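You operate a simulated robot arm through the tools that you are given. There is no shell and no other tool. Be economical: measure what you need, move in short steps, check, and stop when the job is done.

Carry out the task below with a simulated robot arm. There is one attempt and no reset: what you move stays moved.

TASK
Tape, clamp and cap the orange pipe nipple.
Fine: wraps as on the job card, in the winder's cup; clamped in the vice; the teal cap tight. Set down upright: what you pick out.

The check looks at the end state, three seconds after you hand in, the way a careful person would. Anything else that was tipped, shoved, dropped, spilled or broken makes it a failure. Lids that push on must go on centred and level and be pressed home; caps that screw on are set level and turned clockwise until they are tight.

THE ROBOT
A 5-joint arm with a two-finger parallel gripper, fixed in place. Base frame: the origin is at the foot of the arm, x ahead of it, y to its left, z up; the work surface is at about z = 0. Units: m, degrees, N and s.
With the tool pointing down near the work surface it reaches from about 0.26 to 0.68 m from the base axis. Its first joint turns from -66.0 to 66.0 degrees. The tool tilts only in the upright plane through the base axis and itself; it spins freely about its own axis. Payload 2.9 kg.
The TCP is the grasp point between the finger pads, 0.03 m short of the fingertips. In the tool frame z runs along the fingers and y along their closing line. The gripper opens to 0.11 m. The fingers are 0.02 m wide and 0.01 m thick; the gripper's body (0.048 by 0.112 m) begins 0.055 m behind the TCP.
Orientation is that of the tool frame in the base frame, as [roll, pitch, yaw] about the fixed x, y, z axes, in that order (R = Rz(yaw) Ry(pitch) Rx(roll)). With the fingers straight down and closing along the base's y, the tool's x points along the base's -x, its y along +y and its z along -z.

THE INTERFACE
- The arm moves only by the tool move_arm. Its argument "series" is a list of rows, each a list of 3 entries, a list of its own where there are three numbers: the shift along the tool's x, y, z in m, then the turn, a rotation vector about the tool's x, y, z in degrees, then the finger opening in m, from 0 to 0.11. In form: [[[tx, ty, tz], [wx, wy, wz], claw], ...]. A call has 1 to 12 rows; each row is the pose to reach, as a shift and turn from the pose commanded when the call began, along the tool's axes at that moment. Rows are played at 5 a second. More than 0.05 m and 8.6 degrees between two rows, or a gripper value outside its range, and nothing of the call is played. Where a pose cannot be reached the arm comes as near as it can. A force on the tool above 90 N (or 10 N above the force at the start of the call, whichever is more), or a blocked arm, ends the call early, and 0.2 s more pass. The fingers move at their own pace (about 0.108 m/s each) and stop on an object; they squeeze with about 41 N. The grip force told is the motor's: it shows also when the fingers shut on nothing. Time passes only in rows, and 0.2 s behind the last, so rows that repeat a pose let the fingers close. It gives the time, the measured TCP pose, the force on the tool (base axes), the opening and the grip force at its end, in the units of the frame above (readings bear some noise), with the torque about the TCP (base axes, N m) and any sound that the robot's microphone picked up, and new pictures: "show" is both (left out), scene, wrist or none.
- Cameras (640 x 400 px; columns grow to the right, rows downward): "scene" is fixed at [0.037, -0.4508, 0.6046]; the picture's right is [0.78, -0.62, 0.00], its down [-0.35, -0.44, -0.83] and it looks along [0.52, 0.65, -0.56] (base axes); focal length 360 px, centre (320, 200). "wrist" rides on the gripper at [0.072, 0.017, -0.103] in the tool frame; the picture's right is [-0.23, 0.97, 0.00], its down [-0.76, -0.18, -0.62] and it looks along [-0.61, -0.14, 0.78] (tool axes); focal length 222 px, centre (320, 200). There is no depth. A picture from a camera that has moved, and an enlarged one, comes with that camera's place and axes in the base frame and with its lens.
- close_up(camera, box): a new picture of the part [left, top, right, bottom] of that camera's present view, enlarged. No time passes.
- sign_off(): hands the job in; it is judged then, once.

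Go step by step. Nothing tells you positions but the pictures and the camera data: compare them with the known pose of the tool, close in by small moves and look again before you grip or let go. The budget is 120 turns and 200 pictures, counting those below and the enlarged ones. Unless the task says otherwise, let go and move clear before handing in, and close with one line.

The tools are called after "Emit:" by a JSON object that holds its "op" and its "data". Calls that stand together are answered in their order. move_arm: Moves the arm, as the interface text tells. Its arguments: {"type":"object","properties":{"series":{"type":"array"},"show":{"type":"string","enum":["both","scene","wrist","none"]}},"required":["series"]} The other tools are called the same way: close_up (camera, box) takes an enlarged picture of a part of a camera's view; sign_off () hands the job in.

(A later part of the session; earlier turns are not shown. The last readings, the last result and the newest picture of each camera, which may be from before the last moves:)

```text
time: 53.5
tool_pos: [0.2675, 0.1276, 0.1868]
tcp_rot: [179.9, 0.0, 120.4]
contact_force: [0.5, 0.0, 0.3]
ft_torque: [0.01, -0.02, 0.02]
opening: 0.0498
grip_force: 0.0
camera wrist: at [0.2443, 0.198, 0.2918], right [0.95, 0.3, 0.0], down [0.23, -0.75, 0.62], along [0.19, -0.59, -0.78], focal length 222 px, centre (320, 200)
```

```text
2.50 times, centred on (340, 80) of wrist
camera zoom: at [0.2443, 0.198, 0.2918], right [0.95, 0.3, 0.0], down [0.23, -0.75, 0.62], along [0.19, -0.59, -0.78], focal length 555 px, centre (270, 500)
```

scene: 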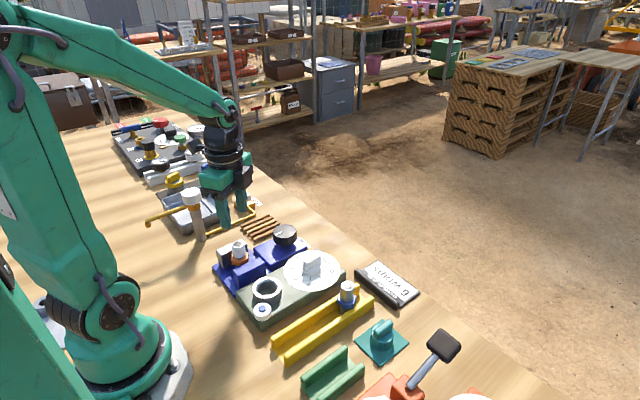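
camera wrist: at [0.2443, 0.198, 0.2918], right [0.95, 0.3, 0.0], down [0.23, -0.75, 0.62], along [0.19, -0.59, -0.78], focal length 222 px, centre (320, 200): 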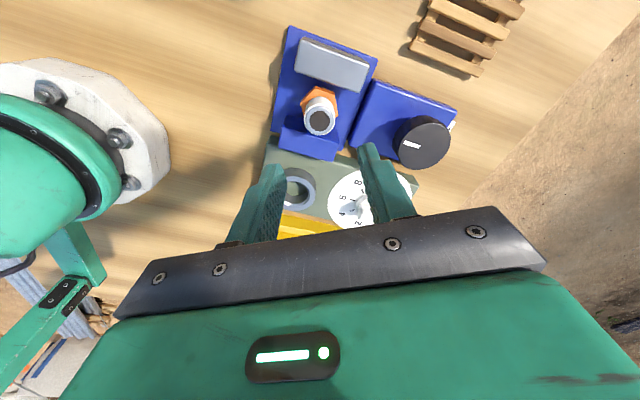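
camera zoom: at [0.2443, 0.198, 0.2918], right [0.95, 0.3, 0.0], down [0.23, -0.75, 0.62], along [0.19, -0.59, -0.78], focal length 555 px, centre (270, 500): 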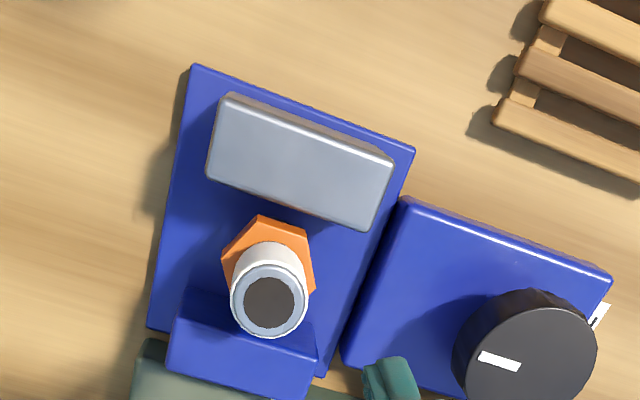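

The nipple is upright with flats to the jaws. The vice knob is at about (0.389,0.132), top z≈0.055, 58 mm wide; I'll go over it.

Emit:
{"op": "move_arm", "data": {"series": [[[-0.0145, 0.027, 0], [0, 0, 0], 0.07], [[-0.029, 0.054, 0], [0, 0, 0], 0.085], [[-0.0435, 0.08, 0], [0, 0, 0], 0.085], [[-0.0577, 0.107, 0], [0, 0, 0], 0.085], [[-0.0577, 0.107, 0.04], [0, 0, 0], 0.085], [[-0.0577, 0.107, 0.07], [0, 0, 0], 0.085], [[-0.0577, 0.107, 0.07], [0, 0, 0], 0.085]], "show": "wrist"}}

Emit:
{"op": "close_up", "data": {"camera": "scene", "box": [240, 190, 340, 280]}}

```text
time: 55.1
tool_pos: [0.3871, 0.1322, 0.1149]
tcp_rot: [180.0, 0.0, 120.4]
contact_force: [0.4, 0.5, 0.1]
ft_torque: [-0.01, -0.01, -0.01]
opening: 0.085
grip_force: 0.0
camera wrist: at [0.3655, 0.2023, 0.2195], right [0.95, 0.3, 0.0], down [0.23, -0.75, 0.62], along [0.19, -0.59, -0.78], focal length 222 px, centre (320, 200)
```

wrist: 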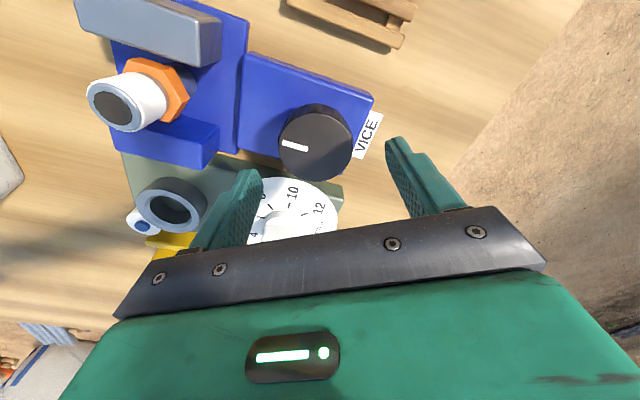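

```text
4.44 times, centred on (290, 235) of scene
camera zoom: at [0.037, -0.4508, 0.6046], right [0.78, -0.62, 0.0], down [-0.35, -0.44, -0.83], along [0.52, 0.65, -0.56], focal length 1598 px, centre (453, 44)
```

zoom: 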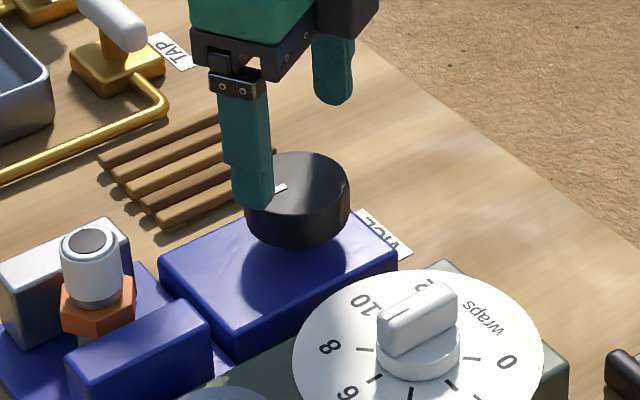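

Emit:
{"op": "move_arm", "data": {"series": [[[-0.003, -0.0045, 0.0], [0, 0, 0], 0.085], [[-0.003, -0.0045, 0.025], [0, 0, 0], 0.085], [[-0.003, -0.0045, 0.035], [0, 0, 0], 0.085], [[-0.003, -0.0045, 0.035], [0, 0, 0], 0.085]], "show": "wrist"}}

Emit:
{"op": "close_up", "data": {"camera": "scene", "box": [240, 190, 340, 280]}}

```text
time: 56.1
tool_pos: [0.3852, 0.1267, 0.0811]
tcp_rot: [179.9, 0.1, 120.3]
contact_force: [-0.6, 0.3, -0.3]
ft_torque: [-0.02, -0.02, 0.04]
opening: 0.0852
grip_force: 0.1
camera wrist: at [0.3625, 0.1977, 0.1844], right [0.95, 0.3, 0.0], down [0.23, -0.75, 0.62], along [0.19, -0.59, -0.78], focal length 222 px, centre (320, 200)
```

wrist: 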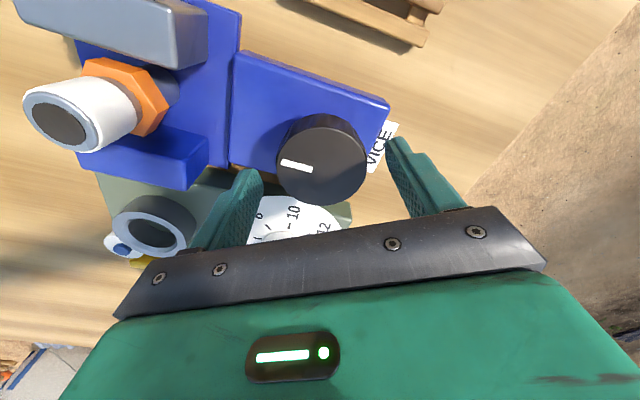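

```text
4.44 times, centred on (290, 235) of scene
camera zoom: at [0.037, -0.4508, 0.6046], right [0.78, -0.62, 0.0], down [-0.35, -0.44, -0.83], along [0.52, 0.65, -0.56], focal length 1598 px, centre (453, 44)
```

zoom: 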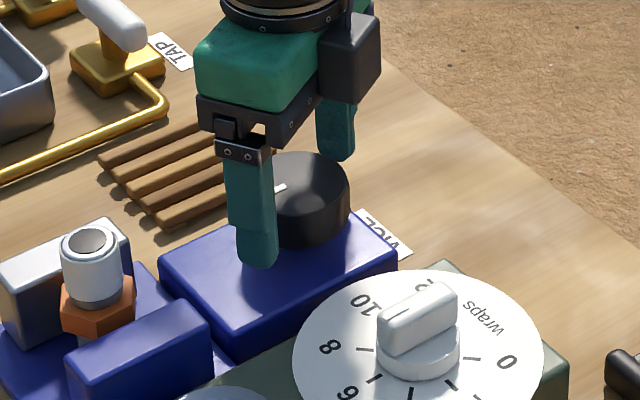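

Emit:
{"op": "move_arm", "data": {"series": [[[0, 0, 0.01], [0, 0, 0], 0.085], [[0, 0, 0.018], [0, 0, 0], 0.085], [[0, 0, 0.018], [0, 0, 0], 0.05], [[0, 0, 0.018], [0, 0, 0], 0.03], [[0, 0, 0.018], [0, 0, 0], 0.03]], "show": "wrist"}}

Emit:
{"op": "move_arm", "data": {"series": [[[0, 0, 0], [0, 0, 8], 0.03], [[0, 0, 0], [0, 0, 16], 0.03], [[0, 0, 0], [0, 0, 24], 0.03], [[0, 0, 0], [0, 0, 32], 0.03], [[0, 0, 0], [0, 0, 40], 0.03]], "show": "wrist"}}

Emit:
{"op": "close_up", "data": {"camera": "scene", "box": [210, 190, 340, 290]}}

```text
time: 57.3
tool_pos: [0.3873, 0.1269, 0.0635]
tcp_rot: [179.7, 0.1, 120.5]
contact_force: [16.7, 7.7, -9.8]
ft_torque: [-0.25, 0.18, -0.08]
opening: 0.0559
grip_force: 45.0
camera wrist: at [0.364, 0.1973, 0.1674], right [0.95, 0.3, 0.01], down [0.23, -0.75, 0.62], along [0.19, -0.59, -0.78], focal length 222 px, centre (320, 200)
```

wrist: 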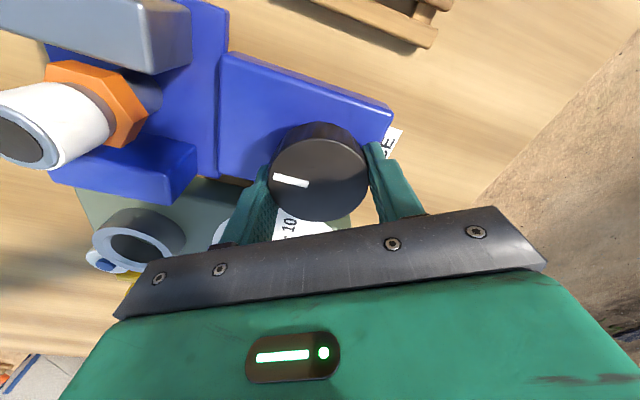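

```text
time: 58.5
tool_pos: [0.3839, 0.1268, 0.0625]
tcp_rot: [-179.8, 0.1, 80.4]
contact_force: [-21.6, 2.5, 26.8]
ft_torque: [0.22, -0.19, 0.35]
opening: 0.0558
grip_force: 45.0
camera wrist: at [0.4136, 0.1947, 0.167], right [0.92, -0.39, 0.0], down [-0.3, -0.72, 0.63], along [-0.25, -0.58, -0.78], focal length 222 px, centre (320, 200)
```

wrist: 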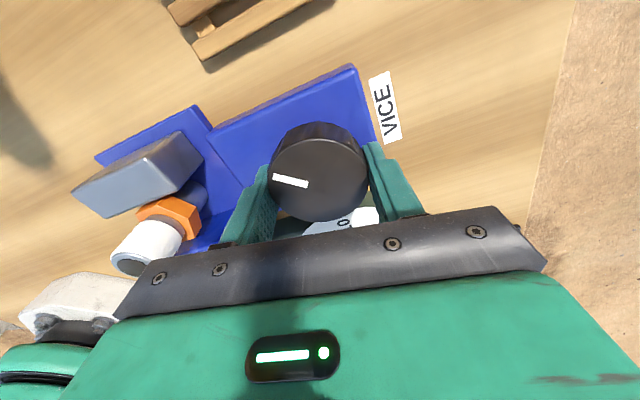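

```text
4.00 times, centred on (275, 240) of scene
camera zoom: at [0.0368, -0.4509, 0.6045], right [0.78, -0.62, 0.0], down [-0.34, -0.44, -0.83], along [0.52, 0.65, -0.56], focal length 1438 px, centre (500, 40)
```

zoom: 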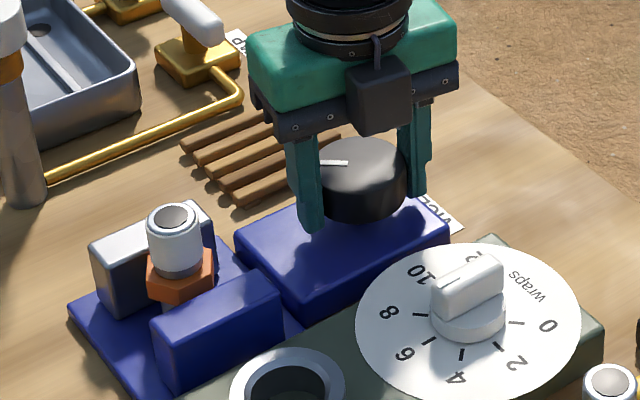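

Emit:
{"op": "move_arm", "data": {"series": [[[0, 0, 0], [0, 0, 8], 0.03], [[0, 0, 0], [0, 0, 16], 0.03], [[0, 0, 0], [0, 0, 24], 0.03], [[0, 0, 0], [0, 0, 32], 0.03], [[0, 0, 0], [0, 0, 40], 0.03], [[0, 0, 0], [0, 0, 48], 0.03]], "show": "wrist"}}

Emit:
{"op": "close_up", "data": {"camera": "scene", "box": [210, 190, 340, 290]}}

```text
time: 59.9
tool_pos: [0.382, 0.1263, 0.0615]
tcp_rot: [-179.9, 0.7, 32.6]
contact_force: [-43.6, 31.4, 7.9]
ft_torque: [0.19, 0.12, 0.59]
opening: 0.0556
grip_force: 45.2
camera wrist: at [0.4524, 0.1523, 0.1644], right [0.33, -0.94, 0.0], down [-0.73, -0.26, 0.63], along [-0.6, -0.21, -0.77], focal length 222 px, centre (320, 200)
```

wrist: 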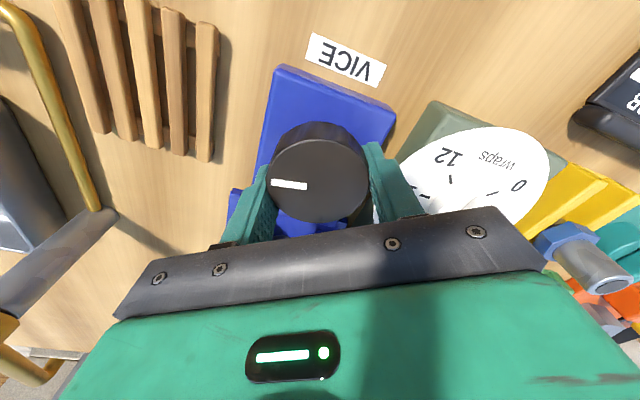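

```text
4.00 times, centred on (275, 240) of scene
camera zoom: at [0.037, -0.4508, 0.6045], right [0.78, -0.62, 0.0], down [-0.35, -0.44, -0.83], along [0.52, 0.65, -0.56], focal length 1438 px, centre (500, 40)
```

zoom: 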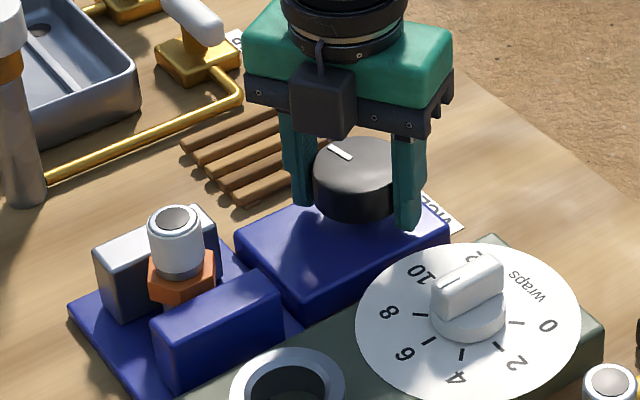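

The moving jaw is closing as the knob turns clockwise. A little more, then I'll regrip.

Emit:
{"op": "move_arm", "data": {"series": [[[-0.0003, -0.0014, 0], [0, 0, 8], 0.03], [[-0.0003, -0.0014, 0], [0, 0, 15], 0.03], [[-0.0003, -0.0014, 0], [0, 0, 15], 0.03]], "show": "none"}}

Emit:
{"op": "close_up", "data": {"camera": "scene", "box": [210, 190, 340, 290]}}

Emit:
{"op": "move_arm", "data": {"series": [[[0, 0, 0], [0, 0, 0], 0.085], [[0, 0, 0], [0, 0, 0], 0.085], [[0, 0, -0.04], [0, 0, 0], 0.085], [[0, 0, -0.04], [0, 0, -8.5], 0.085], [[0, 0, -0.04], [0, 0, -17], 0.085], [[0, 0, -0.04], [0, 0, -25.5], 0.085], [[0, 0, -0.04], [0, 0, -34], 0.085], [[0, 0, -0.04], [0, 0, -42.5], 0.085], [[0, 0, -0.04], [0, 0, -51], 0.085], [[0, 0, -0.04], [0, 0, -59.5], 0.085], [[0, 0, -0.04], [0, 0, -68], 0.085], [[0, 0, -0.04], [0, 0, -76.5], 0.085]], "show": "none"}}

Emit:
{"op": "move_arm", "data": {"series": [[[0, 0, 0], [0, 0, -8.5], 0.085], [[0, 0, 0], [0, 0, -17], 0.085], [[0, 0, 0], [0, 0, -25.5], 0.085], [[0, 0, 0], [0, 0, -34], 0.085], [[0, 0, 0], [0, 0, -42.5], 0.085], [[0, 0, 0], [0, 0, -51], 0.085], [[0, 0, 0], [0, 0, -59.5], 0.085], [[0, 0, 0], [0, 0, -68], 0.085], [[0, 0, 0], [0, 0, -76.5], 0.085], [[0, 0, 0], [0, 0, -85], 0.085], [[0, 0, 0], [0, 0, -93.5], 0.085], [[0, 0, 0], [0, 0, -102], 0.085]], "show": "none"}}

Emit:
{"op": "move_arm", "data": {"series": [[[0, 0, 0], [0, 0, -8.5], 0.085], [[0, 0, 0], [0, 0, -17], 0.085], [[0, 0, 0], [0, 0, -25.5], 0.085], [[0, 0, 0], [0, 0, -34], 0.085], [[0, 0, 0], [0, 0, -42.5], 0.085], [[0, 0, 0], [0, 0, -51], 0.085], [[0, 0, 0], [0, 0, -59.5], 0.085], [[0, 0, 0], [0, 0, -68], 0.085], [[0, 0, 0], [0, 0, -76.5], 0.085], [[0, 0, 0], [0, 0, -85], 0.085], [[0, 0, 0], [0, 0, -93.5], 0.085], [[0, 0, 0], [0, 0, -102], 0.085]], "show": "both"}}

```text
time: 60.4
tool_pos: [0.3842, 0.1215, 0.0621]
tcp_rot: [-179.8, 0.6, 25.2]
contact_force: [-28.0, 76.9, 1.2]
ft_torque: [0.62, -0.34, 0.13]
opening: 0.0708
grip_force: 41.0
out of reach, approached as far as the arm can: row 1, 2
stopped in row 2: the force on the tool passed its limit (the readings are from after the stop); the commanded pose is now the measured one
```

```text
4.00 times, centred on (275, 240) of scene
camera zoom: at [0.0371, -0.4508, 0.6045], right [0.78, -0.62, 0.0], down [-0.35, -0.44, -0.83], along [0.52, 0.65, -0.56], focal length 1438 px, centre (500, 40)
```

zoom: 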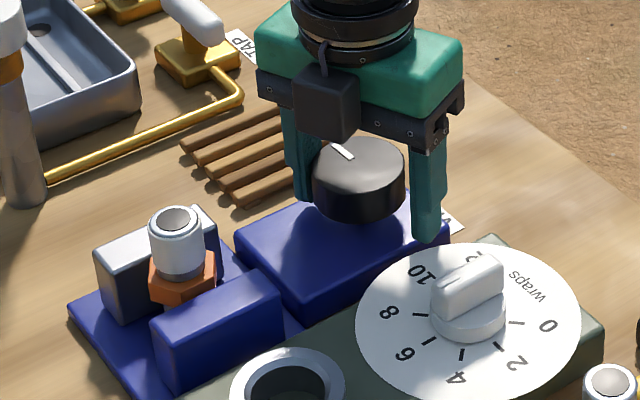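

```text
time: 63.0
tool_pos: [0.3875, 0.1155, 0.101]
tcp_rot: [-179.5, 0.0, 101.0]
contact_force: [0.3, 0.3, -0.3]
ft_torque: [0.01, -0.03, 0.01]
opening: 0.0849
grip_force: 0.1
```

```text
time: 65.6
tool_pos: [0.3847, 0.1167, 0.101]
tcp_rot: [179.9, -0.4, -157.0]
contact_force: [0.6, 0.3, 0.0]
ft_torque: [0.02, 0.02, -0.02]
opening: 0.0851
grip_force: 0.1
```

```text
time: 68.2
tool_pos: [0.3869, 0.114, 0.1019]
tcp_rot: [179.4, 0.3, -55.0]
contact_force: [0.2, -0.1, 0.4]
ft_torque: [0.0, -0.01, 0.0]
opening: 0.0849
grip_force: 0.0
camera wrist: at [0.4153, 0.0463, 0.2057], right [-0.93, -0.37, 0.01], down [-0.29, 0.73, 0.62], along [-0.24, 0.58, -0.78], focal length 222 px, centre (320, 200)
```

scene: 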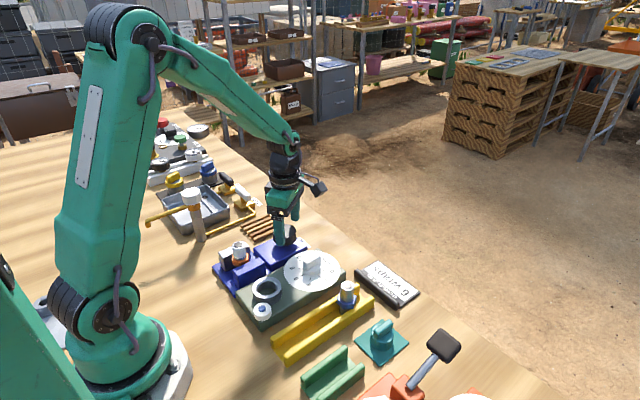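
wrist: 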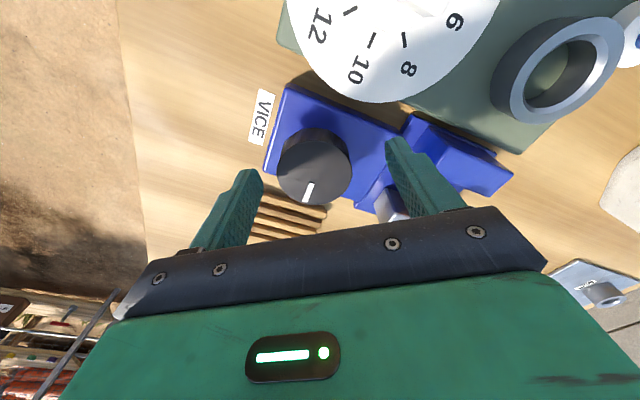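

The moving jaw advances. I'll recentre on the knob, regrip and continue clockwise.

Emit:
{"op": "move_arm", "data": {"series": [[[-0.0126, -0.0078, 0], [0, 0, 0], 0.085], [[-0.0126, -0.0078, 0.02], [0, 0, 0], 0.085], [[-0.0126, -0.0078, 0.039], [0, 0, 0], 0.085], [[-0.0126, -0.0078, 0.039], [0, 0, 0], 0.05], [[-0.0126, -0.0078, 0.039], [0, 0, 0], 0.03], [[-0.0126, -0.0078, 0.039], [0, 0, 0], 0.03]], "show": "none"}}

Emit:
{"op": "move_arm", "data": {"series": [[[0, 0, 0], [0, 0, 8], 0.03], [[0, 0, 0], [0, 0, 16], 0.03], [[0, 0, 0], [0, 0, 24], 0.03], [[0, 0, 0], [0, 0, 32], 0.03], [[0, 0, 0], [0, 0, 40], 0.03], [[0, 0, 0], [0, 0, 48], 0.03], [[0, 0, 0], [0, 0, 56], 0.03], [[0, 0, 0], [0, 0, 64], 0.03], [[0, 0, 0], [0, 0, 72], 0.03], [[0, 0, 0], [0, 0, 80], 0.03]], "show": "wrist"}}

Emit:
{"op": "close_up", "data": {"camera": "scene", "box": [210, 190, 340, 290]}}

```text
time: 69.6
tool_pos: [0.3863, 0.1285, 0.0619]
tcp_rot: [179.4, 0.2, -55.1]
contact_force: [-7.4, -3.4, 5.9]
ft_torque: [0.36, -0.63, 0.03]
opening: 0.0557
grip_force: 44.8
```

```text
time: 71.8
tool_pos: [0.3847, 0.1304, 0.0618]
tcp_rot: [179.8, -0.3, -135.2]
contact_force: [0.7, 2.8, -9.7]
ft_torque: [-0.23, -0.37, 0.42]
opening: 0.0556
grip_force: 44.5
camera wrist: at [0.3231, 0.0918, 0.1666], right [-0.52, 0.85, 0.0], down [0.67, 0.41, 0.62], along [0.53, 0.33, -0.79], focal length 222 px, centre (320, 200)
```

wrist: 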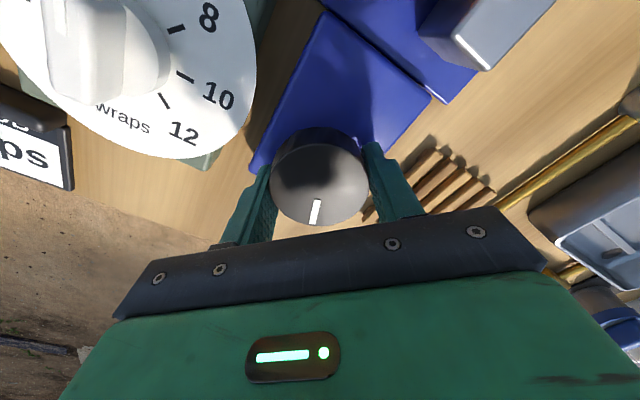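

```text
4.00 times, centred on (275, 240) of scene
camera zoom: at [0.037, -0.4508, 0.6046], right [0.78, -0.62, 0.0], down [-0.35, -0.44, -0.83], along [0.52, 0.65, -0.56], focal length 1438 px, centre (500, 40)
```

zoom: 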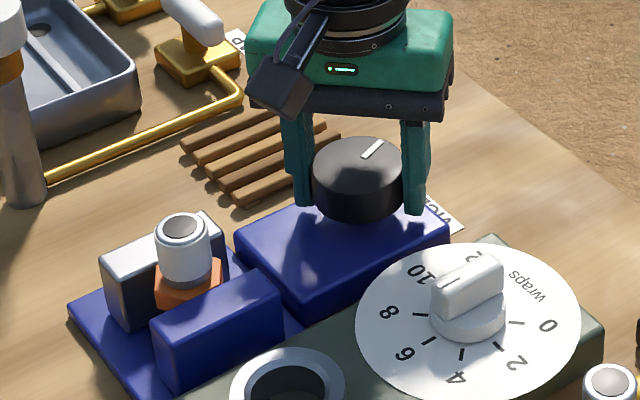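

The jaw is pushing the nipple towards the fixed jaw; continuing.

Emit:
{"op": "move_arm", "data": {"series": [[[0, 0, 0], [0, 0, 8], 0.03], [[0, 0, 0], [0, 0, 16], 0.03], [[0, 0, 0], [0, 0, 24], 0.03], [[0, 0, 0], [0, 0, 32], 0.03], [[0, 0, 0], [0, 0, 40], 0.03], [[0, 0, 0], [0, 0, 48], 0.03], [[0, 0, 0], [0, 0, 56], 0.03], [[0, 0, 0], [0, 0, 64], 0.03]], "show": "none"}}

Emit:
{"op": "close_up", "data": {"camera": "scene", "box": [210, 190, 340, 290]}}

```text
time: 73.6
tool_pos: [0.3851, 0.129, 0.0612]
tcp_rot: [-179.6, -0.4, 160.7]
contact_force: [-0.6, -14.4, 1.0]
ft_torque: [0.5, -0.01, 0.46]
opening: 0.0557
grip_force: 45.2
```

```text
4.00 times, centred on (275, 240) of scene
camera zoom: at [0.037, -0.4508, 0.6046], right [0.78, -0.62, 0.0], down [-0.35, -0.44, -0.83], along [0.52, 0.65, -0.56], focal length 1438 px, centre (500, 40)
```

zoom: 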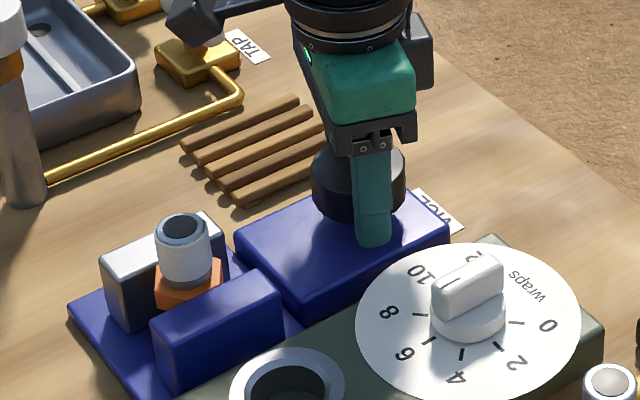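

Emit:
{"op": "close_up", "data": {"camera": "wrist", "box": [220, 0, 420, 240]}}

Emit:
{"op": "close_up", "data": {"camera": "scene", "box": [225, 230, 290, 290]}}

```text
1.67 times, centred on (320, 120) of wrist
camera zoom: at [0.323, 0.1701, 0.1664], right [0.54, 0.84, -0.01], down [0.67, -0.42, 0.62], along [0.52, -0.34, -0.79], focal length 370 px, centre (320, 333)
```

zoom: 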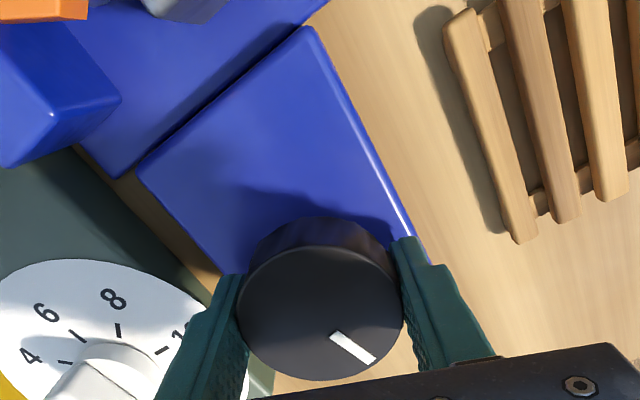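

```text
6.67 times, centred on (258, 260) of scene
camera zoom: at [0.037, -0.4508, 0.6046], right [0.78, -0.62, 0.0], down [-0.35, -0.44, -0.83], along [0.52, 0.65, -0.56], focal length 2397 px, centre (737, -200)
```

zoom: 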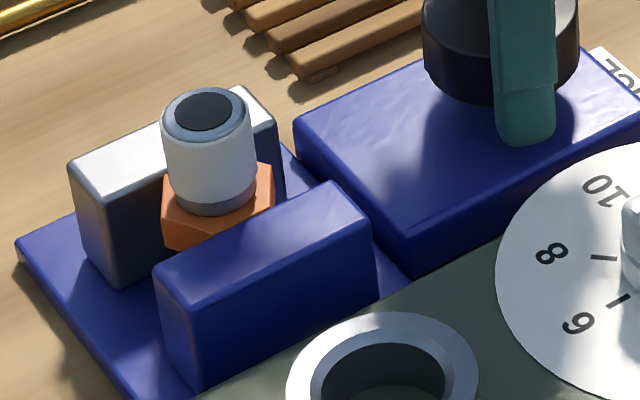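

The fingers now slip on the knob and the jaw has stopped, so the vice is tight. I'll release, lift, and look at the nipple from above.

Emit:
{"op": "move_arm", "data": {"series": [[[0, 0, 0], [0, 0, 0], 0.085], [[0, 0, 0], [0, 0, 0], 0.085], [[0, 0, -0.04], [0, 0, 0], 0.085], [[0, 0, -0.08], [0, 0, 0], 0.085], [[0.03, 0, -0.12], [0, 0, 0], 0.085], [[0.07, 0, -0.14], [0, 0, 0], 0.085], [[0.1, 0.0, -0.15], [0, 0, 0], 0.085], [[0.1, 0.0, -0.15], [0, 0, 0], 0.085]], "show": "wrist"}}

Emit:
{"op": "close_up", "data": {"camera": "scene", "box": [210, 220, 310, 290]}}

```text
time: 75.4
tool_pos: [0.2897, 0.1645, 0.2125]
tcp_rot: [-179.6, -0.3, 160.7]
contact_force: [-0.5, 0.1, 0.1]
ft_torque: [-0.04, -0.01, 0.05]
opening: 0.0851
grip_force: 0.1
camera wrist: at [0.2283, 0.2042, 0.3168], right [0.54, 0.84, -0.01], down [0.67, -0.42, 0.62], along [0.52, -0.34, -0.78], focal length 222 px, centre (320, 200)
```

wrist: 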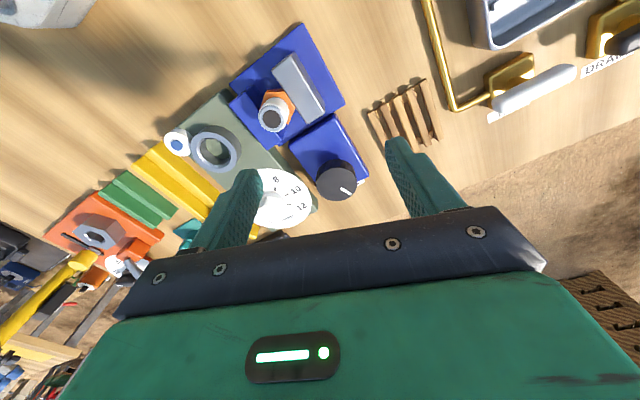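

```text
5.71 times, centred on (260, 255) of scene
camera zoom: at [0.037, -0.4508, 0.6046], right [0.78, -0.62, 0.0], down [-0.35, -0.44, -0.83], along [0.52, 0.65, -0.56], focal length 2055 px, centre (663, -114)
```

zoom: 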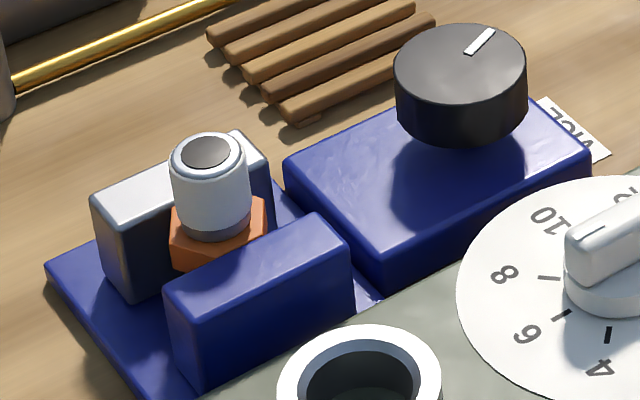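

Emit:
{"op": "close_up", "data": {"camera": "wrist", "box": [225, 30, 345, 150]}}

Emit:
{"op": "close_up", "data": {"camera": "scene", "box": [350, 300, 430, 370]}}

```text
3.33 times, centred on (285, 90) of wrist
camera zoom: at [0.2283, 0.2042, 0.3168], right [0.54, 0.84, -0.01], down [0.67, -0.42, 0.62], along [0.52, -0.34, -0.78], focal length 740 px, centre (437, 567)
```

zoom: 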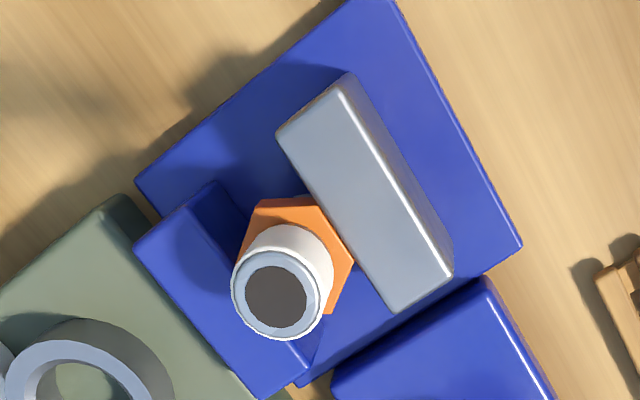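

```text
5.71 times, centred on (390, 335) of scene
camera zoom: at [0.037, -0.4508, 0.6046], right [0.78, -0.62, 0.0], down [-0.35, -0.44, -0.83], along [0.52, 0.65, -0.56], focal length 2055 px, centre (-80, -571)
```

zoom: 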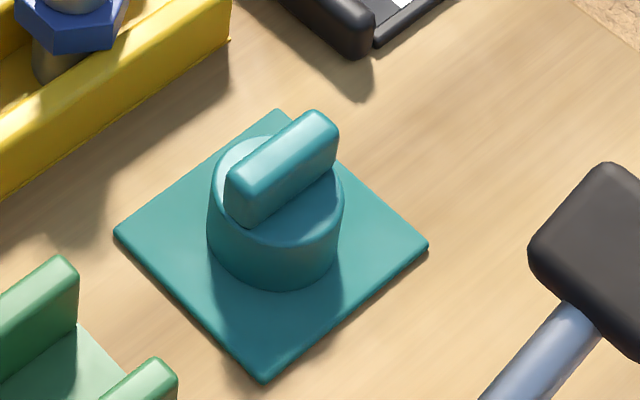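

The nipple is clamped on its flats. The teal cap with its bar (along x) stands at about (0.381,-0.201); I'll go above it.

Emit:
{"op": "move_arm", "data": {"series": [[[-0.026, -0.039, 0], [-0.4, -0.3, -2.4], 0.06], [[-0.052, -0.079, 0], [-0.4, -0.3, -4.8], 0.06], [[-0.078, -0.118, 0], [-0.4, -0.3, -7.2], 0.06], [[-0.104, -0.158, 0], [-0.4, -0.3, -9.6], 0.06], [[-0.13, -0.197, 0], [-0.4, -0.3, -12], 0.06], [[-0.156, -0.236, 0], [-0.4, -0.3, -14.4], 0.06], [[-0.182, -0.276, 0], [-0.4, -0.3, -16.8], 0.06], [[-0.2078, -0.315, 0.0], [-0.4, -0.3, -19.3], 0.06], [[-0.2078, -0.315, 0.03], [-0.4, -0.3, -19.3], 0.06], [[-0.2078, -0.315, 0.03], [-0.4, -0.3, -19.3], 0.06]], "show": "wrist"}}

Emit:
{"op": "close_up", "data": {"camera": "wrist", "box": [250, 40, 390, 160]}}

```text
time: 77.6
tool_pos: [0.3848, -0.2029, 0.1822]
tcp_rot: [180.0, -0.2, -179.9]
contact_force: [-0.8, -0.1, 0.9]
ft_torque: [-0.01, 0.03, 0.0]
opening: 0.06
grip_force: 0.1
camera wrist: at [0.3128, -0.1867, 0.2861], right [0.23, 0.97, 0.0], down [0.76, -0.18, 0.62], along [0.6, -0.14, -0.78], focal length 222 px, centre (320, 200)
```

wrist: 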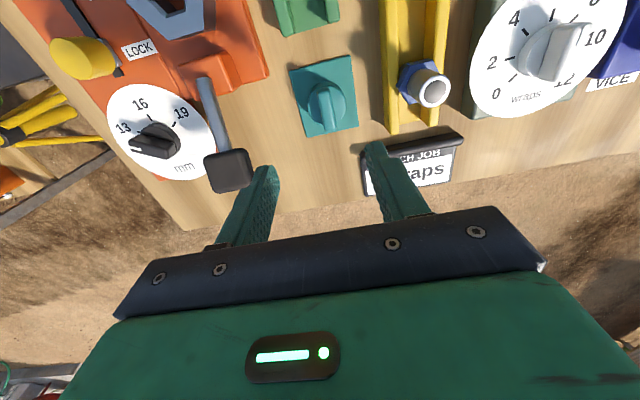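

```text
3.33 times, centred on (320, 100) of wrist
camera zoom: at [0.3128, -0.1867, 0.2861], right [0.23, 0.97, 0.0], down [0.76, -0.18, 0.62], along [0.6, -0.14, -0.78], focal length 740 px, centre (320, 533)
```

zoom: 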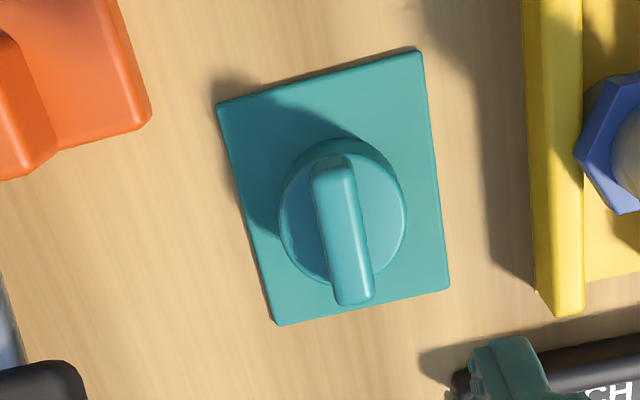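

Emit:
{"op": "move_arm", "data": {"series": [[[0.001, 0.007, 0.03], [0, 0, 2], 0.06], [[0.001, 0.007, 0.07], [0, 0, 2], 0.05], [[0.001, 0.007, 0.095], [0, 0, 2], 0.05], [[0.001, 0.007, 0.095], [0, 0, 2], 0.05]], "show": "wrist"}}

Emit:
{"op": "close_up", "data": {"camera": "scene", "box": [340, 280, 440, 370]}}

```text
time: 78.6
tool_pos: [0.3831, -0.1934, 0.0869]
tcp_rot: [-180.0, -0.2, 178.1]
contact_force: [0.0, -0.5, 0.9]
ft_torque: [-0.01, -0.01, 0.0]
opening: 0.0503
grip_force: 0.0
camera wrist: at [0.3112, -0.1756, 0.1923], right [0.26, 0.97, 0.0], down [0.76, -0.2, 0.62], along [0.6, -0.16, -0.78], focal length 222 px, centre (320, 200)
```

wrist: 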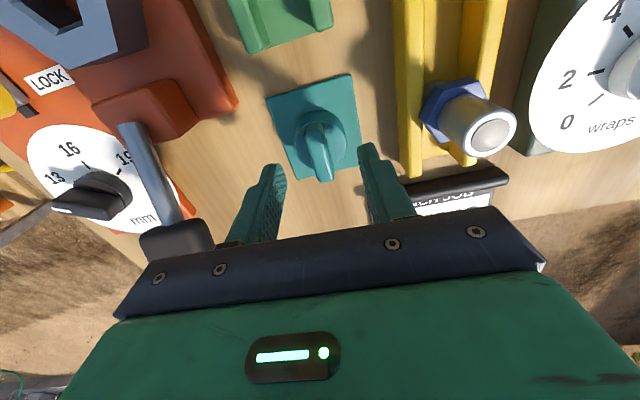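

```text
4.44 times, centred on (390, 325) of scene
camera zoom: at [0.037, -0.4508, 0.6046], right [0.78, -0.62, 0.0], down [-0.35, -0.44, -0.83], along [0.52, 0.65, -0.56], focal length 1598 px, centre (9, -356)
```

zoom: 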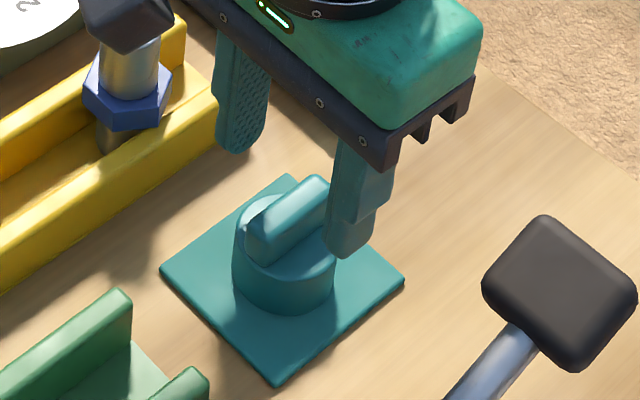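

Emit:
{"op": "move_arm", "data": {"series": [[[0, 0, 0.012], [0, 0, 0], 0.05], [[0, 0, 0.024], [0, 0, 0], 0.05], [[0, 0, 0.024], [0, 0, 0], 0.02], [[0, 0, 0.024], [0, 0, 0], 0.0], [[0, 0, 0.024], [0, 0, 0], 0.0]], "show": "wrist"}}

Emit:
{"op": "close_up", "data": {"camera": "scene", "box": [340, 280, 440, 370]}}

```text
time: 79.8
tool_pos: [0.3831, -0.195, 0.0635]
tcp_rot: [179.9, -0.2, 178.1]
contact_force: [0.0, 0.2, 0.5]
ft_torque: [-0.01, 0.01, -0.01]
opening: 0.0131
grip_force: 39.9
camera wrist: at [0.3119, -0.1756, 0.1676], right [0.26, 0.97, 0.0], down [0.76, -0.2, 0.62], along [0.6, -0.16, -0.78], focal length 222 px, centre (320, 200)
```

wrist: 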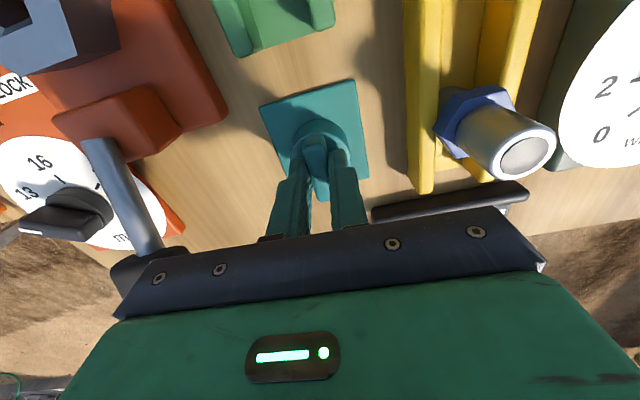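

```text
4.44 times, centred on (390, 325) of scene
camera zoom: at [0.037, -0.4508, 0.6046], right [0.78, -0.62, 0.0], down [-0.35, -0.44, -0.83], along [0.52, 0.65, -0.56], focal length 1598 px, centre (9, -356)
```

zoom: 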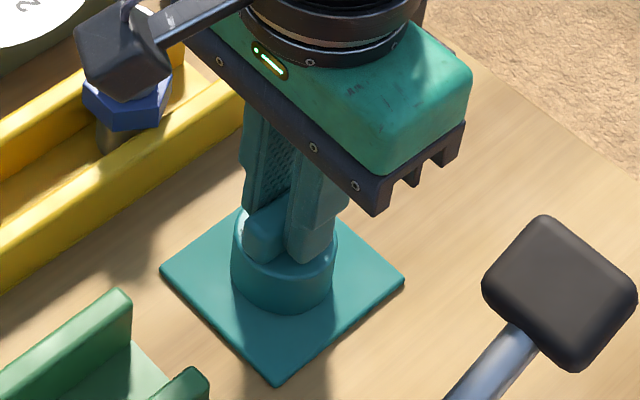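

Cap gripped by its bar. Lifting and carrying it over towards the vice.

Emit:
{"op": "move_arm", "data": {"series": [[[0, 0, -0.03], [0, 0, 0], 0.0], [[0, 0, -0.07], [0, 0, 0], 0.0], [[0, 0, -0.11], [0, -0.2, 0], 0.0], [[0.0, 0.0, -0.13], [0, -0.2, -4], 0.0], [[0.018, 0.044, -0.13], [0, -0.2, -12], 0.0], [[0.036, 0.088, -0.13], [0, -0.2, -20], 0.0], [[0.054, 0.132, -0.13], [0, -0.2, -28], 0.0], [[0.072, 0.176, -0.13], [0, -0.2, -36], 0.0], [[0.09, 0.22, -0.13], [0, -0.2, -44], 0.0], [[0.108, 0.264, -0.13], [0, -0.2, -52], 0.0], [[0.1263, 0.308, -0.13], [0, -0.2, -60], 0.0], [[0.1263, 0.311, -0.13], [0, -0.2, -64], 0.0]], "show": "none"}}

Emit:
{"op": "close_up", "data": {"camera": "scene", "box": [180, 140, 340, 290]}}

Emit:
{"op": "close_up", "data": {"camera": "wrist", "box": [200, 40, 440, 240]}}

```text
time: 82.4
tool_pos: [0.2686, 0.1196, 0.197]
tcp_rot: [-179.9, 0.1, -117.9]
contact_force: [-0.8, -0.1, -0.1]
ft_torque: [0.0, -0.01, 0.04]
opening: 0.0127
grip_force: 41.1
```

```text
2.67 times, centred on (260, 215) of scene
camera zoom: at [0.037, -0.4508, 0.6046], right [0.78, -0.62, 0.0], down [-0.35, -0.44, -0.83], along [0.52, 0.65, -0.56], focal length 959 px, centre (480, 160)
```

zoom: 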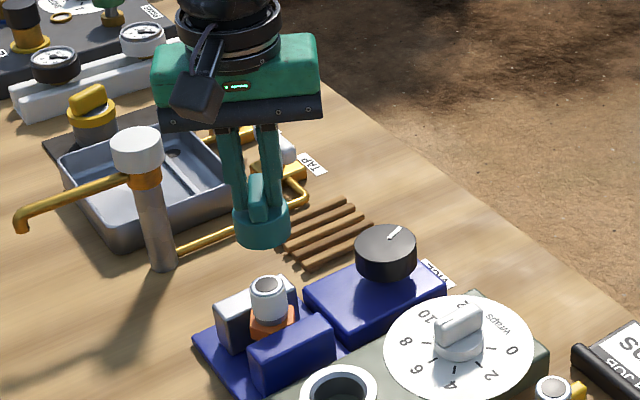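

```text
2.00 times, centred on (320, 140) of wrist
camera zoom: at [0.2197, 0.0626, 0.3009], right [-0.76, 0.65, 0.0], down [0.51, 0.59, 0.62], along [0.41, 0.47, -0.78], focal length 444 px, centre (320, 320)
```

zoom: 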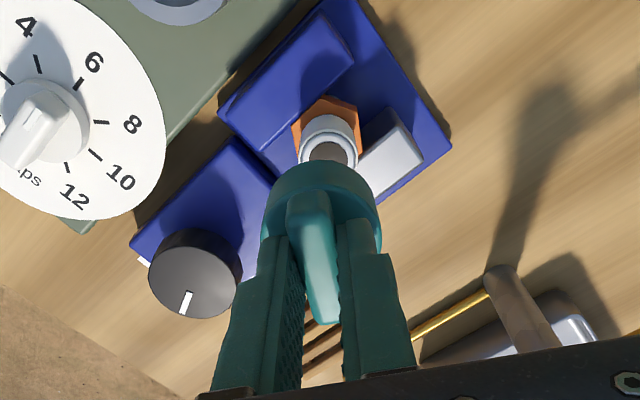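

Emit:
{"op": "move_arm", "data": {"series": [[[0, 0, 0], [0, 0, -8.4], 0.0], [[0, 0, 0], [0, 0, -16.8], 0.0], [[0, 0, 0], [0, 0, -25.2], 0.0], [[0, 0, 0], [0, 0, -33.6], 0.0], [[0, 0, 0], [0, 0, -42], 0.0], [[0, 0, 0], [0, 0, -50.4], 0.0], [[0, 0, 0], [0, 0, -58.8], 0.0], [[0, 0, 0], [0, 0, -67.2], 0.0], [[0, 0, 0], [0, 0, -75.6], 0.0], [[0, 0, 0], [0, 0, -84], 0.0], [[0, 0, 0], [0, 0, -92.4], 0.0], [[0, 0, 0], [0, 0, -100.8], 0.0]], "show": "none"}}

Emit:
{"op": "close_up", "data": {"camera": "wrist", "box": [240, 60, 400, 200]}}

Emit:
{"op": "close_up", "data": {"camera": "scene", "box": [210, 190, 310, 290]}}

```text
time: 85.0
tool_pos: [0.2685, 0.1188, 0.1962]
tcp_rot: [-179.9, -0.1, -16.9]
contact_force: [0.5, 0.3, -0.5]
ft_torque: [0.02, 0.0, -0.03]
opening: 0.0132
grip_force: 40.6
```

```text
2.86 times, centred on (320, 130) of wrist
camera zoom: at [0.332, 0.0821, 0.2998], right [-0.5, -0.87, 0.0], down [-0.68, 0.39, 0.62], along [-0.54, 0.31, -0.78], focal length 635 px, centre (320, 400)
```

zoom: 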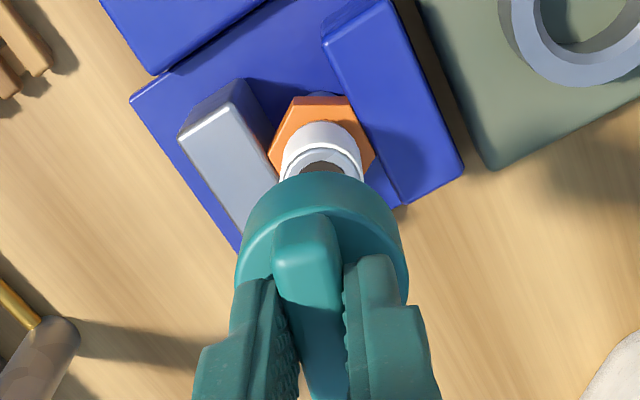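

```text
4.00 times, centred on (260, 240) of scene
camera zoom: at [0.037, -0.4508, 0.6046], right [0.78, -0.62, 0.0], down [-0.35, -0.44, -0.83], along [0.52, 0.65, -0.56], focal length 1438 px, centre (560, 40)
```

zoom: 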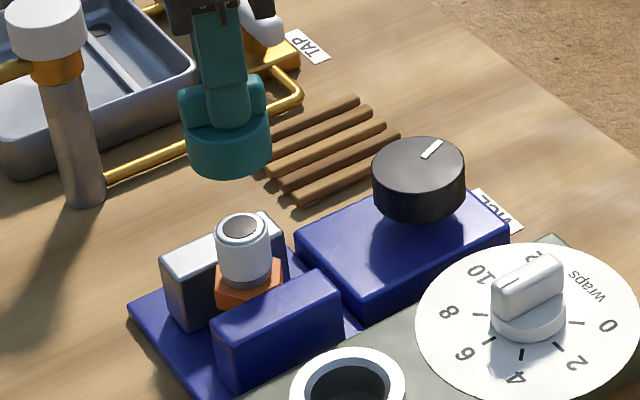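

Emit:
{"op": "move_arm", "data": {"series": [[[-0.0043, -0.0003, 0.01], [0, 0, -8], 0.0], [[-0.0043, -0.0003, 0.025], [0, 0, -16], 0.0], [[-0.0043, -0.0003, 0.04], [0, 0, -20], 0.0], [[-0.0043, -0.0003, 0.045], [0, 0, -20], 0.0], [[-0.0043, -0.0003, 0.045], [0, 0, -20], 0.0]], "show": "none"}}

Emit:
{"op": "close_up", "data": {"camera": "wrist", "box": [240, 60, 400, 200]}}

Emit:
{"op": "close_up", "data": {"camera": "scene", "box": [220, 210, 290, 280]}}

```text
time: 86.2
tool_pos: [0.2647, 0.1219, 0.1499]
tcp_rot: [180.0, -0.1, 2.8]
contact_force: [0.1, -0.3, -1.1]
ft_torque: [0.0, -0.02, -0.01]
opening: 0.0133
grip_force: 40.9
```

```text
2.86 times, centred on (320, 130) of wrist
camera zoom: at [0.3369, 0.1078, 0.2548], right [-0.18, -0.98, 0.0], down [-0.77, 0.14, 0.62], along [-0.61, 0.11, -0.78], focal length 635 px, centre (320, 400)
```

zoom: 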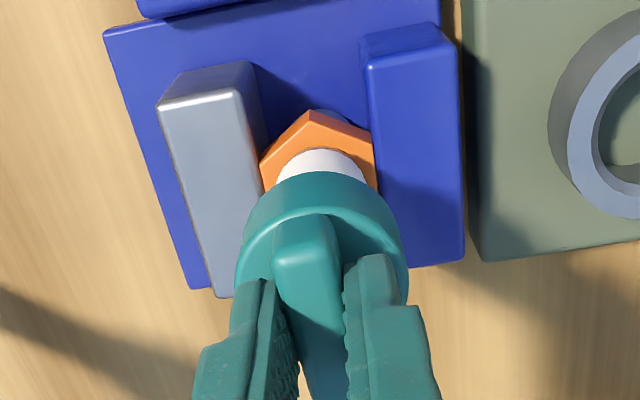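

```text
5.71 times, centred on (255, 245) of scene
camera zoom: at [0.037, -0.4508, 0.6046], right [0.78, -0.62, 0.0], down [-0.35, -0.44, -0.83], along [0.52, 0.65, -0.56], focal length 2055 px, centre (691, -57)
```

zoom: 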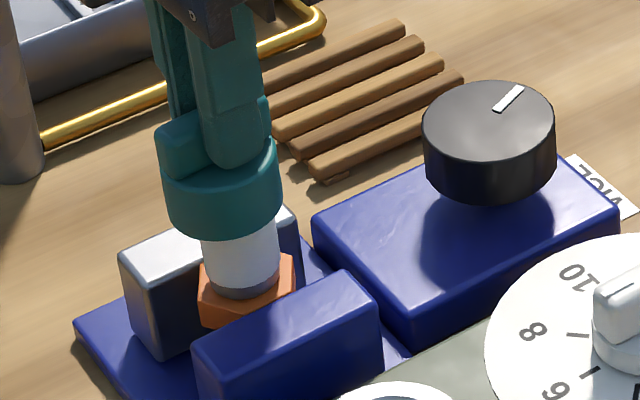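

Emit:
{"op": "close_up", "data": {"camera": "scene", "box": [236, 228, 276, 268]}}

Emit:
{"op": "close_up", "data": {"camera": "wrist", "box": [285, 80, 355, 160]}}

```text
10.00 times, centred on (256, 248) of scene
camera zoom: at [0.037, -0.4508, 0.6046], right [0.78, -0.62, 0.0], down [-0.35, -0.44, -0.83], along [0.52, 0.65, -0.56], focal length 3596 px, centre (960, -280)
```

zoom: 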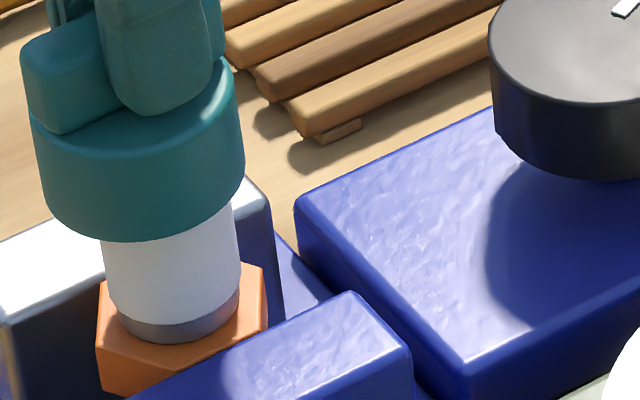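

```text
5.00 times, centred on (320, 120) of wrist
camera zoom: at [0.3369, 0.1078, 0.2548], right [-0.18, -0.98, 0.0], down [-0.77, 0.14, 0.62], along [-0.61, 0.11, -0.78], focal length 1111 px, centre (320, 600)
```

zoom: 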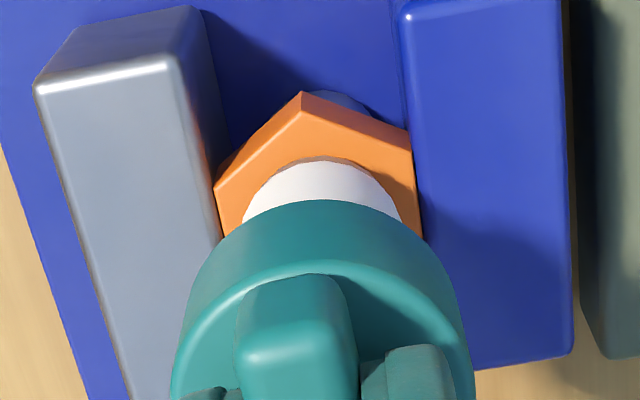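

The scene view shows the cap sitting about 3 mm short in x relative to the nipple; I correct and look again.

Emit:
{"op": "move_arm", "data": {"series": [[[0.0, 0, -0.005], [0, 0, 0], 0.0], [[0.003, 0, -0.005], [0, 0, 0], 0.0], [[0.003, 0, -0.005], [0, 0, 0], 0.0]], "show": "none"}}

Emit:
{"op": "close_up", "data": {"camera": "scene", "box": [236, 228, 276, 268]}}

Emit:
{"op": "close_up", "data": {"camera": "wrist", "box": [285, 80, 355, 160]}}

```text
time: 87.0
tool_pos: [0.2666, 0.1219, 0.155]
tcp_rot: [-180.0, -0.2, 2.9]
contact_force: [-1.0, 0.2, -0.4]
ft_torque: [0.02, 0.01, 0.0]
opening: 0.0133
grip_force: 40.5
```

```text
10.00 times, centred on (256, 248) of scene
camera zoom: at [0.037, -0.4508, 0.6046], right [0.78, -0.62, 0.0], down [-0.35, -0.44, -0.83], along [0.52, 0.65, -0.56], focal length 3596 px, centre (960, -280)
```

zoom: 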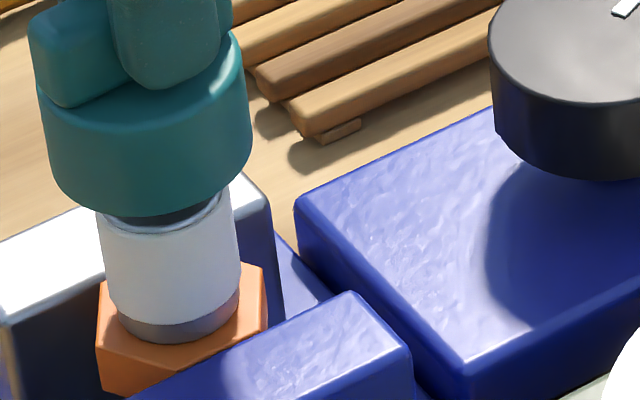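

```text
5.00 times, centred on (320, 120) of wrist
camera zoom: at [0.3398, 0.1087, 0.2597], right [-0.18, -0.98, 0.0], down [-0.77, 0.14, 0.62], along [-0.61, 0.11, -0.78], focal length 1111 px, centre (320, 600)
```

zoom: 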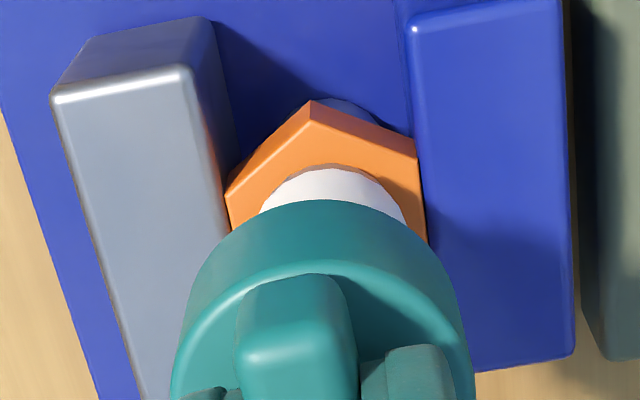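

Emit:
{"op": "move_arm", "data": {"series": [[[0.0006, 0.0015, 0], [0, 0, 0], 0.0], [[0.0006, 0.0015, 0.004], [0, 0, 0], 0.0], [[0.0006, 0.0015, 0.004], [0, 0, 0], 0.0]], "show": "none"}}

Emit:
{"op": "close_up", "data": {"camera": "scene", "box": [236, 228, 276, 268]}}

Emit:
{"op": "close_up", "data": {"camera": "wrist", "box": [285, 80, 355, 160]}}

```text
time: 87.8
tool_pos: [0.2677, 0.1199, 0.1502]
tcp_rot: [179.9, -0.1, 3.0]
contact_force: [-0.3, -1.0, -1.5]
ft_torque: [-0.01, 0.0, 0.02]
opening: 0.0129
grip_force: 41.1
```

```text
10.00 times, centred on (256, 248) of scene
camera zoom: at [0.037, -0.4508, 0.6046], right [0.78, -0.62, 0.0], down [-0.35, -0.44, -0.83], along [0.52, 0.65, -0.56], focal length 3596 px, centre (960, -280)
```

zoom: 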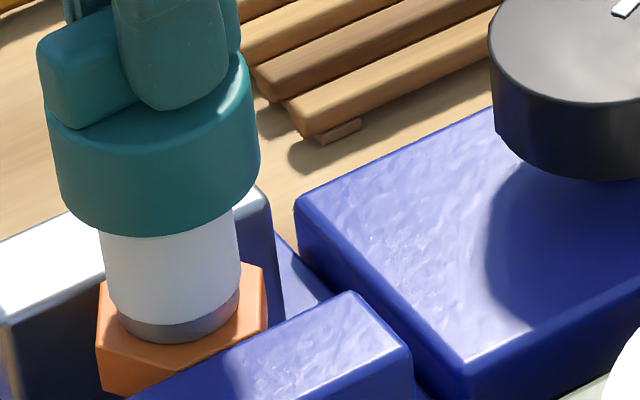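

```text
5.00 times, centred on (320, 120) of wrist
camera zoom: at [0.3401, 0.1066, 0.2553], right [-0.18, -0.98, 0.0], down [-0.77, 0.14, 0.62], along [-0.61, 0.11, -0.78], focal length 1111 px, centre (320, 600)
```

zoom: 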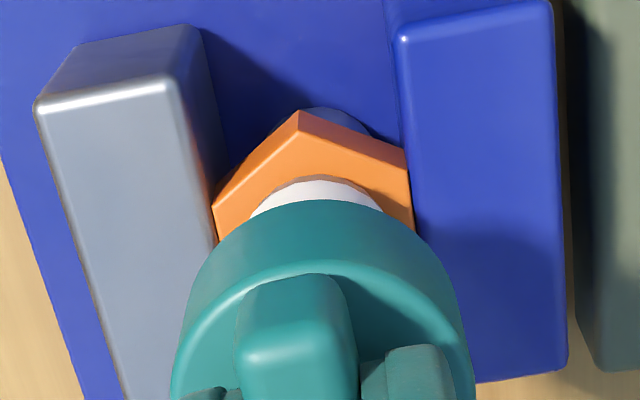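

Aligned in both views. Lowering the cap gently to contact.

Emit:
{"op": "move_arm", "data": {"series": [[[0, 0, 0.003], [0, 0, 0], 0.0], [[0, 0, 0.006], [0, 0, 0], 0.0], [[0, 0, 0.008], [0, 0, 0], 0.0], [[0, 0, 0.008], [0, 0, 0], 0.0]], "show": "none"}}

Emit:
{"op": "close_up", "data": {"camera": "scene", "box": [236, 228, 276, 268]}}

```text
time: 88.8
tool_pos: [0.2672, 0.1206, 0.1425]
tcp_rot: [180.0, -0.1, 2.8]
contact_force: [0.1, 0.3, -1.4]
ft_torque: [0.01, 0.01, 0.01]
opening: 0.0131
grip_force: 41.3
```

```text
10.00 times, centred on (256, 248) of scene
camera zoom: at [0.037, -0.4508, 0.6046], right [0.78, -0.62, 0.0], down [-0.35, -0.44, -0.83], along [0.52, 0.65, -0.56], focal length 3596 px, centre (960, -280)
```

zoom: 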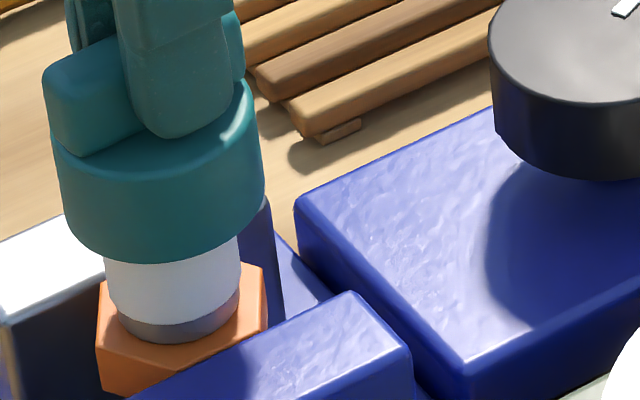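

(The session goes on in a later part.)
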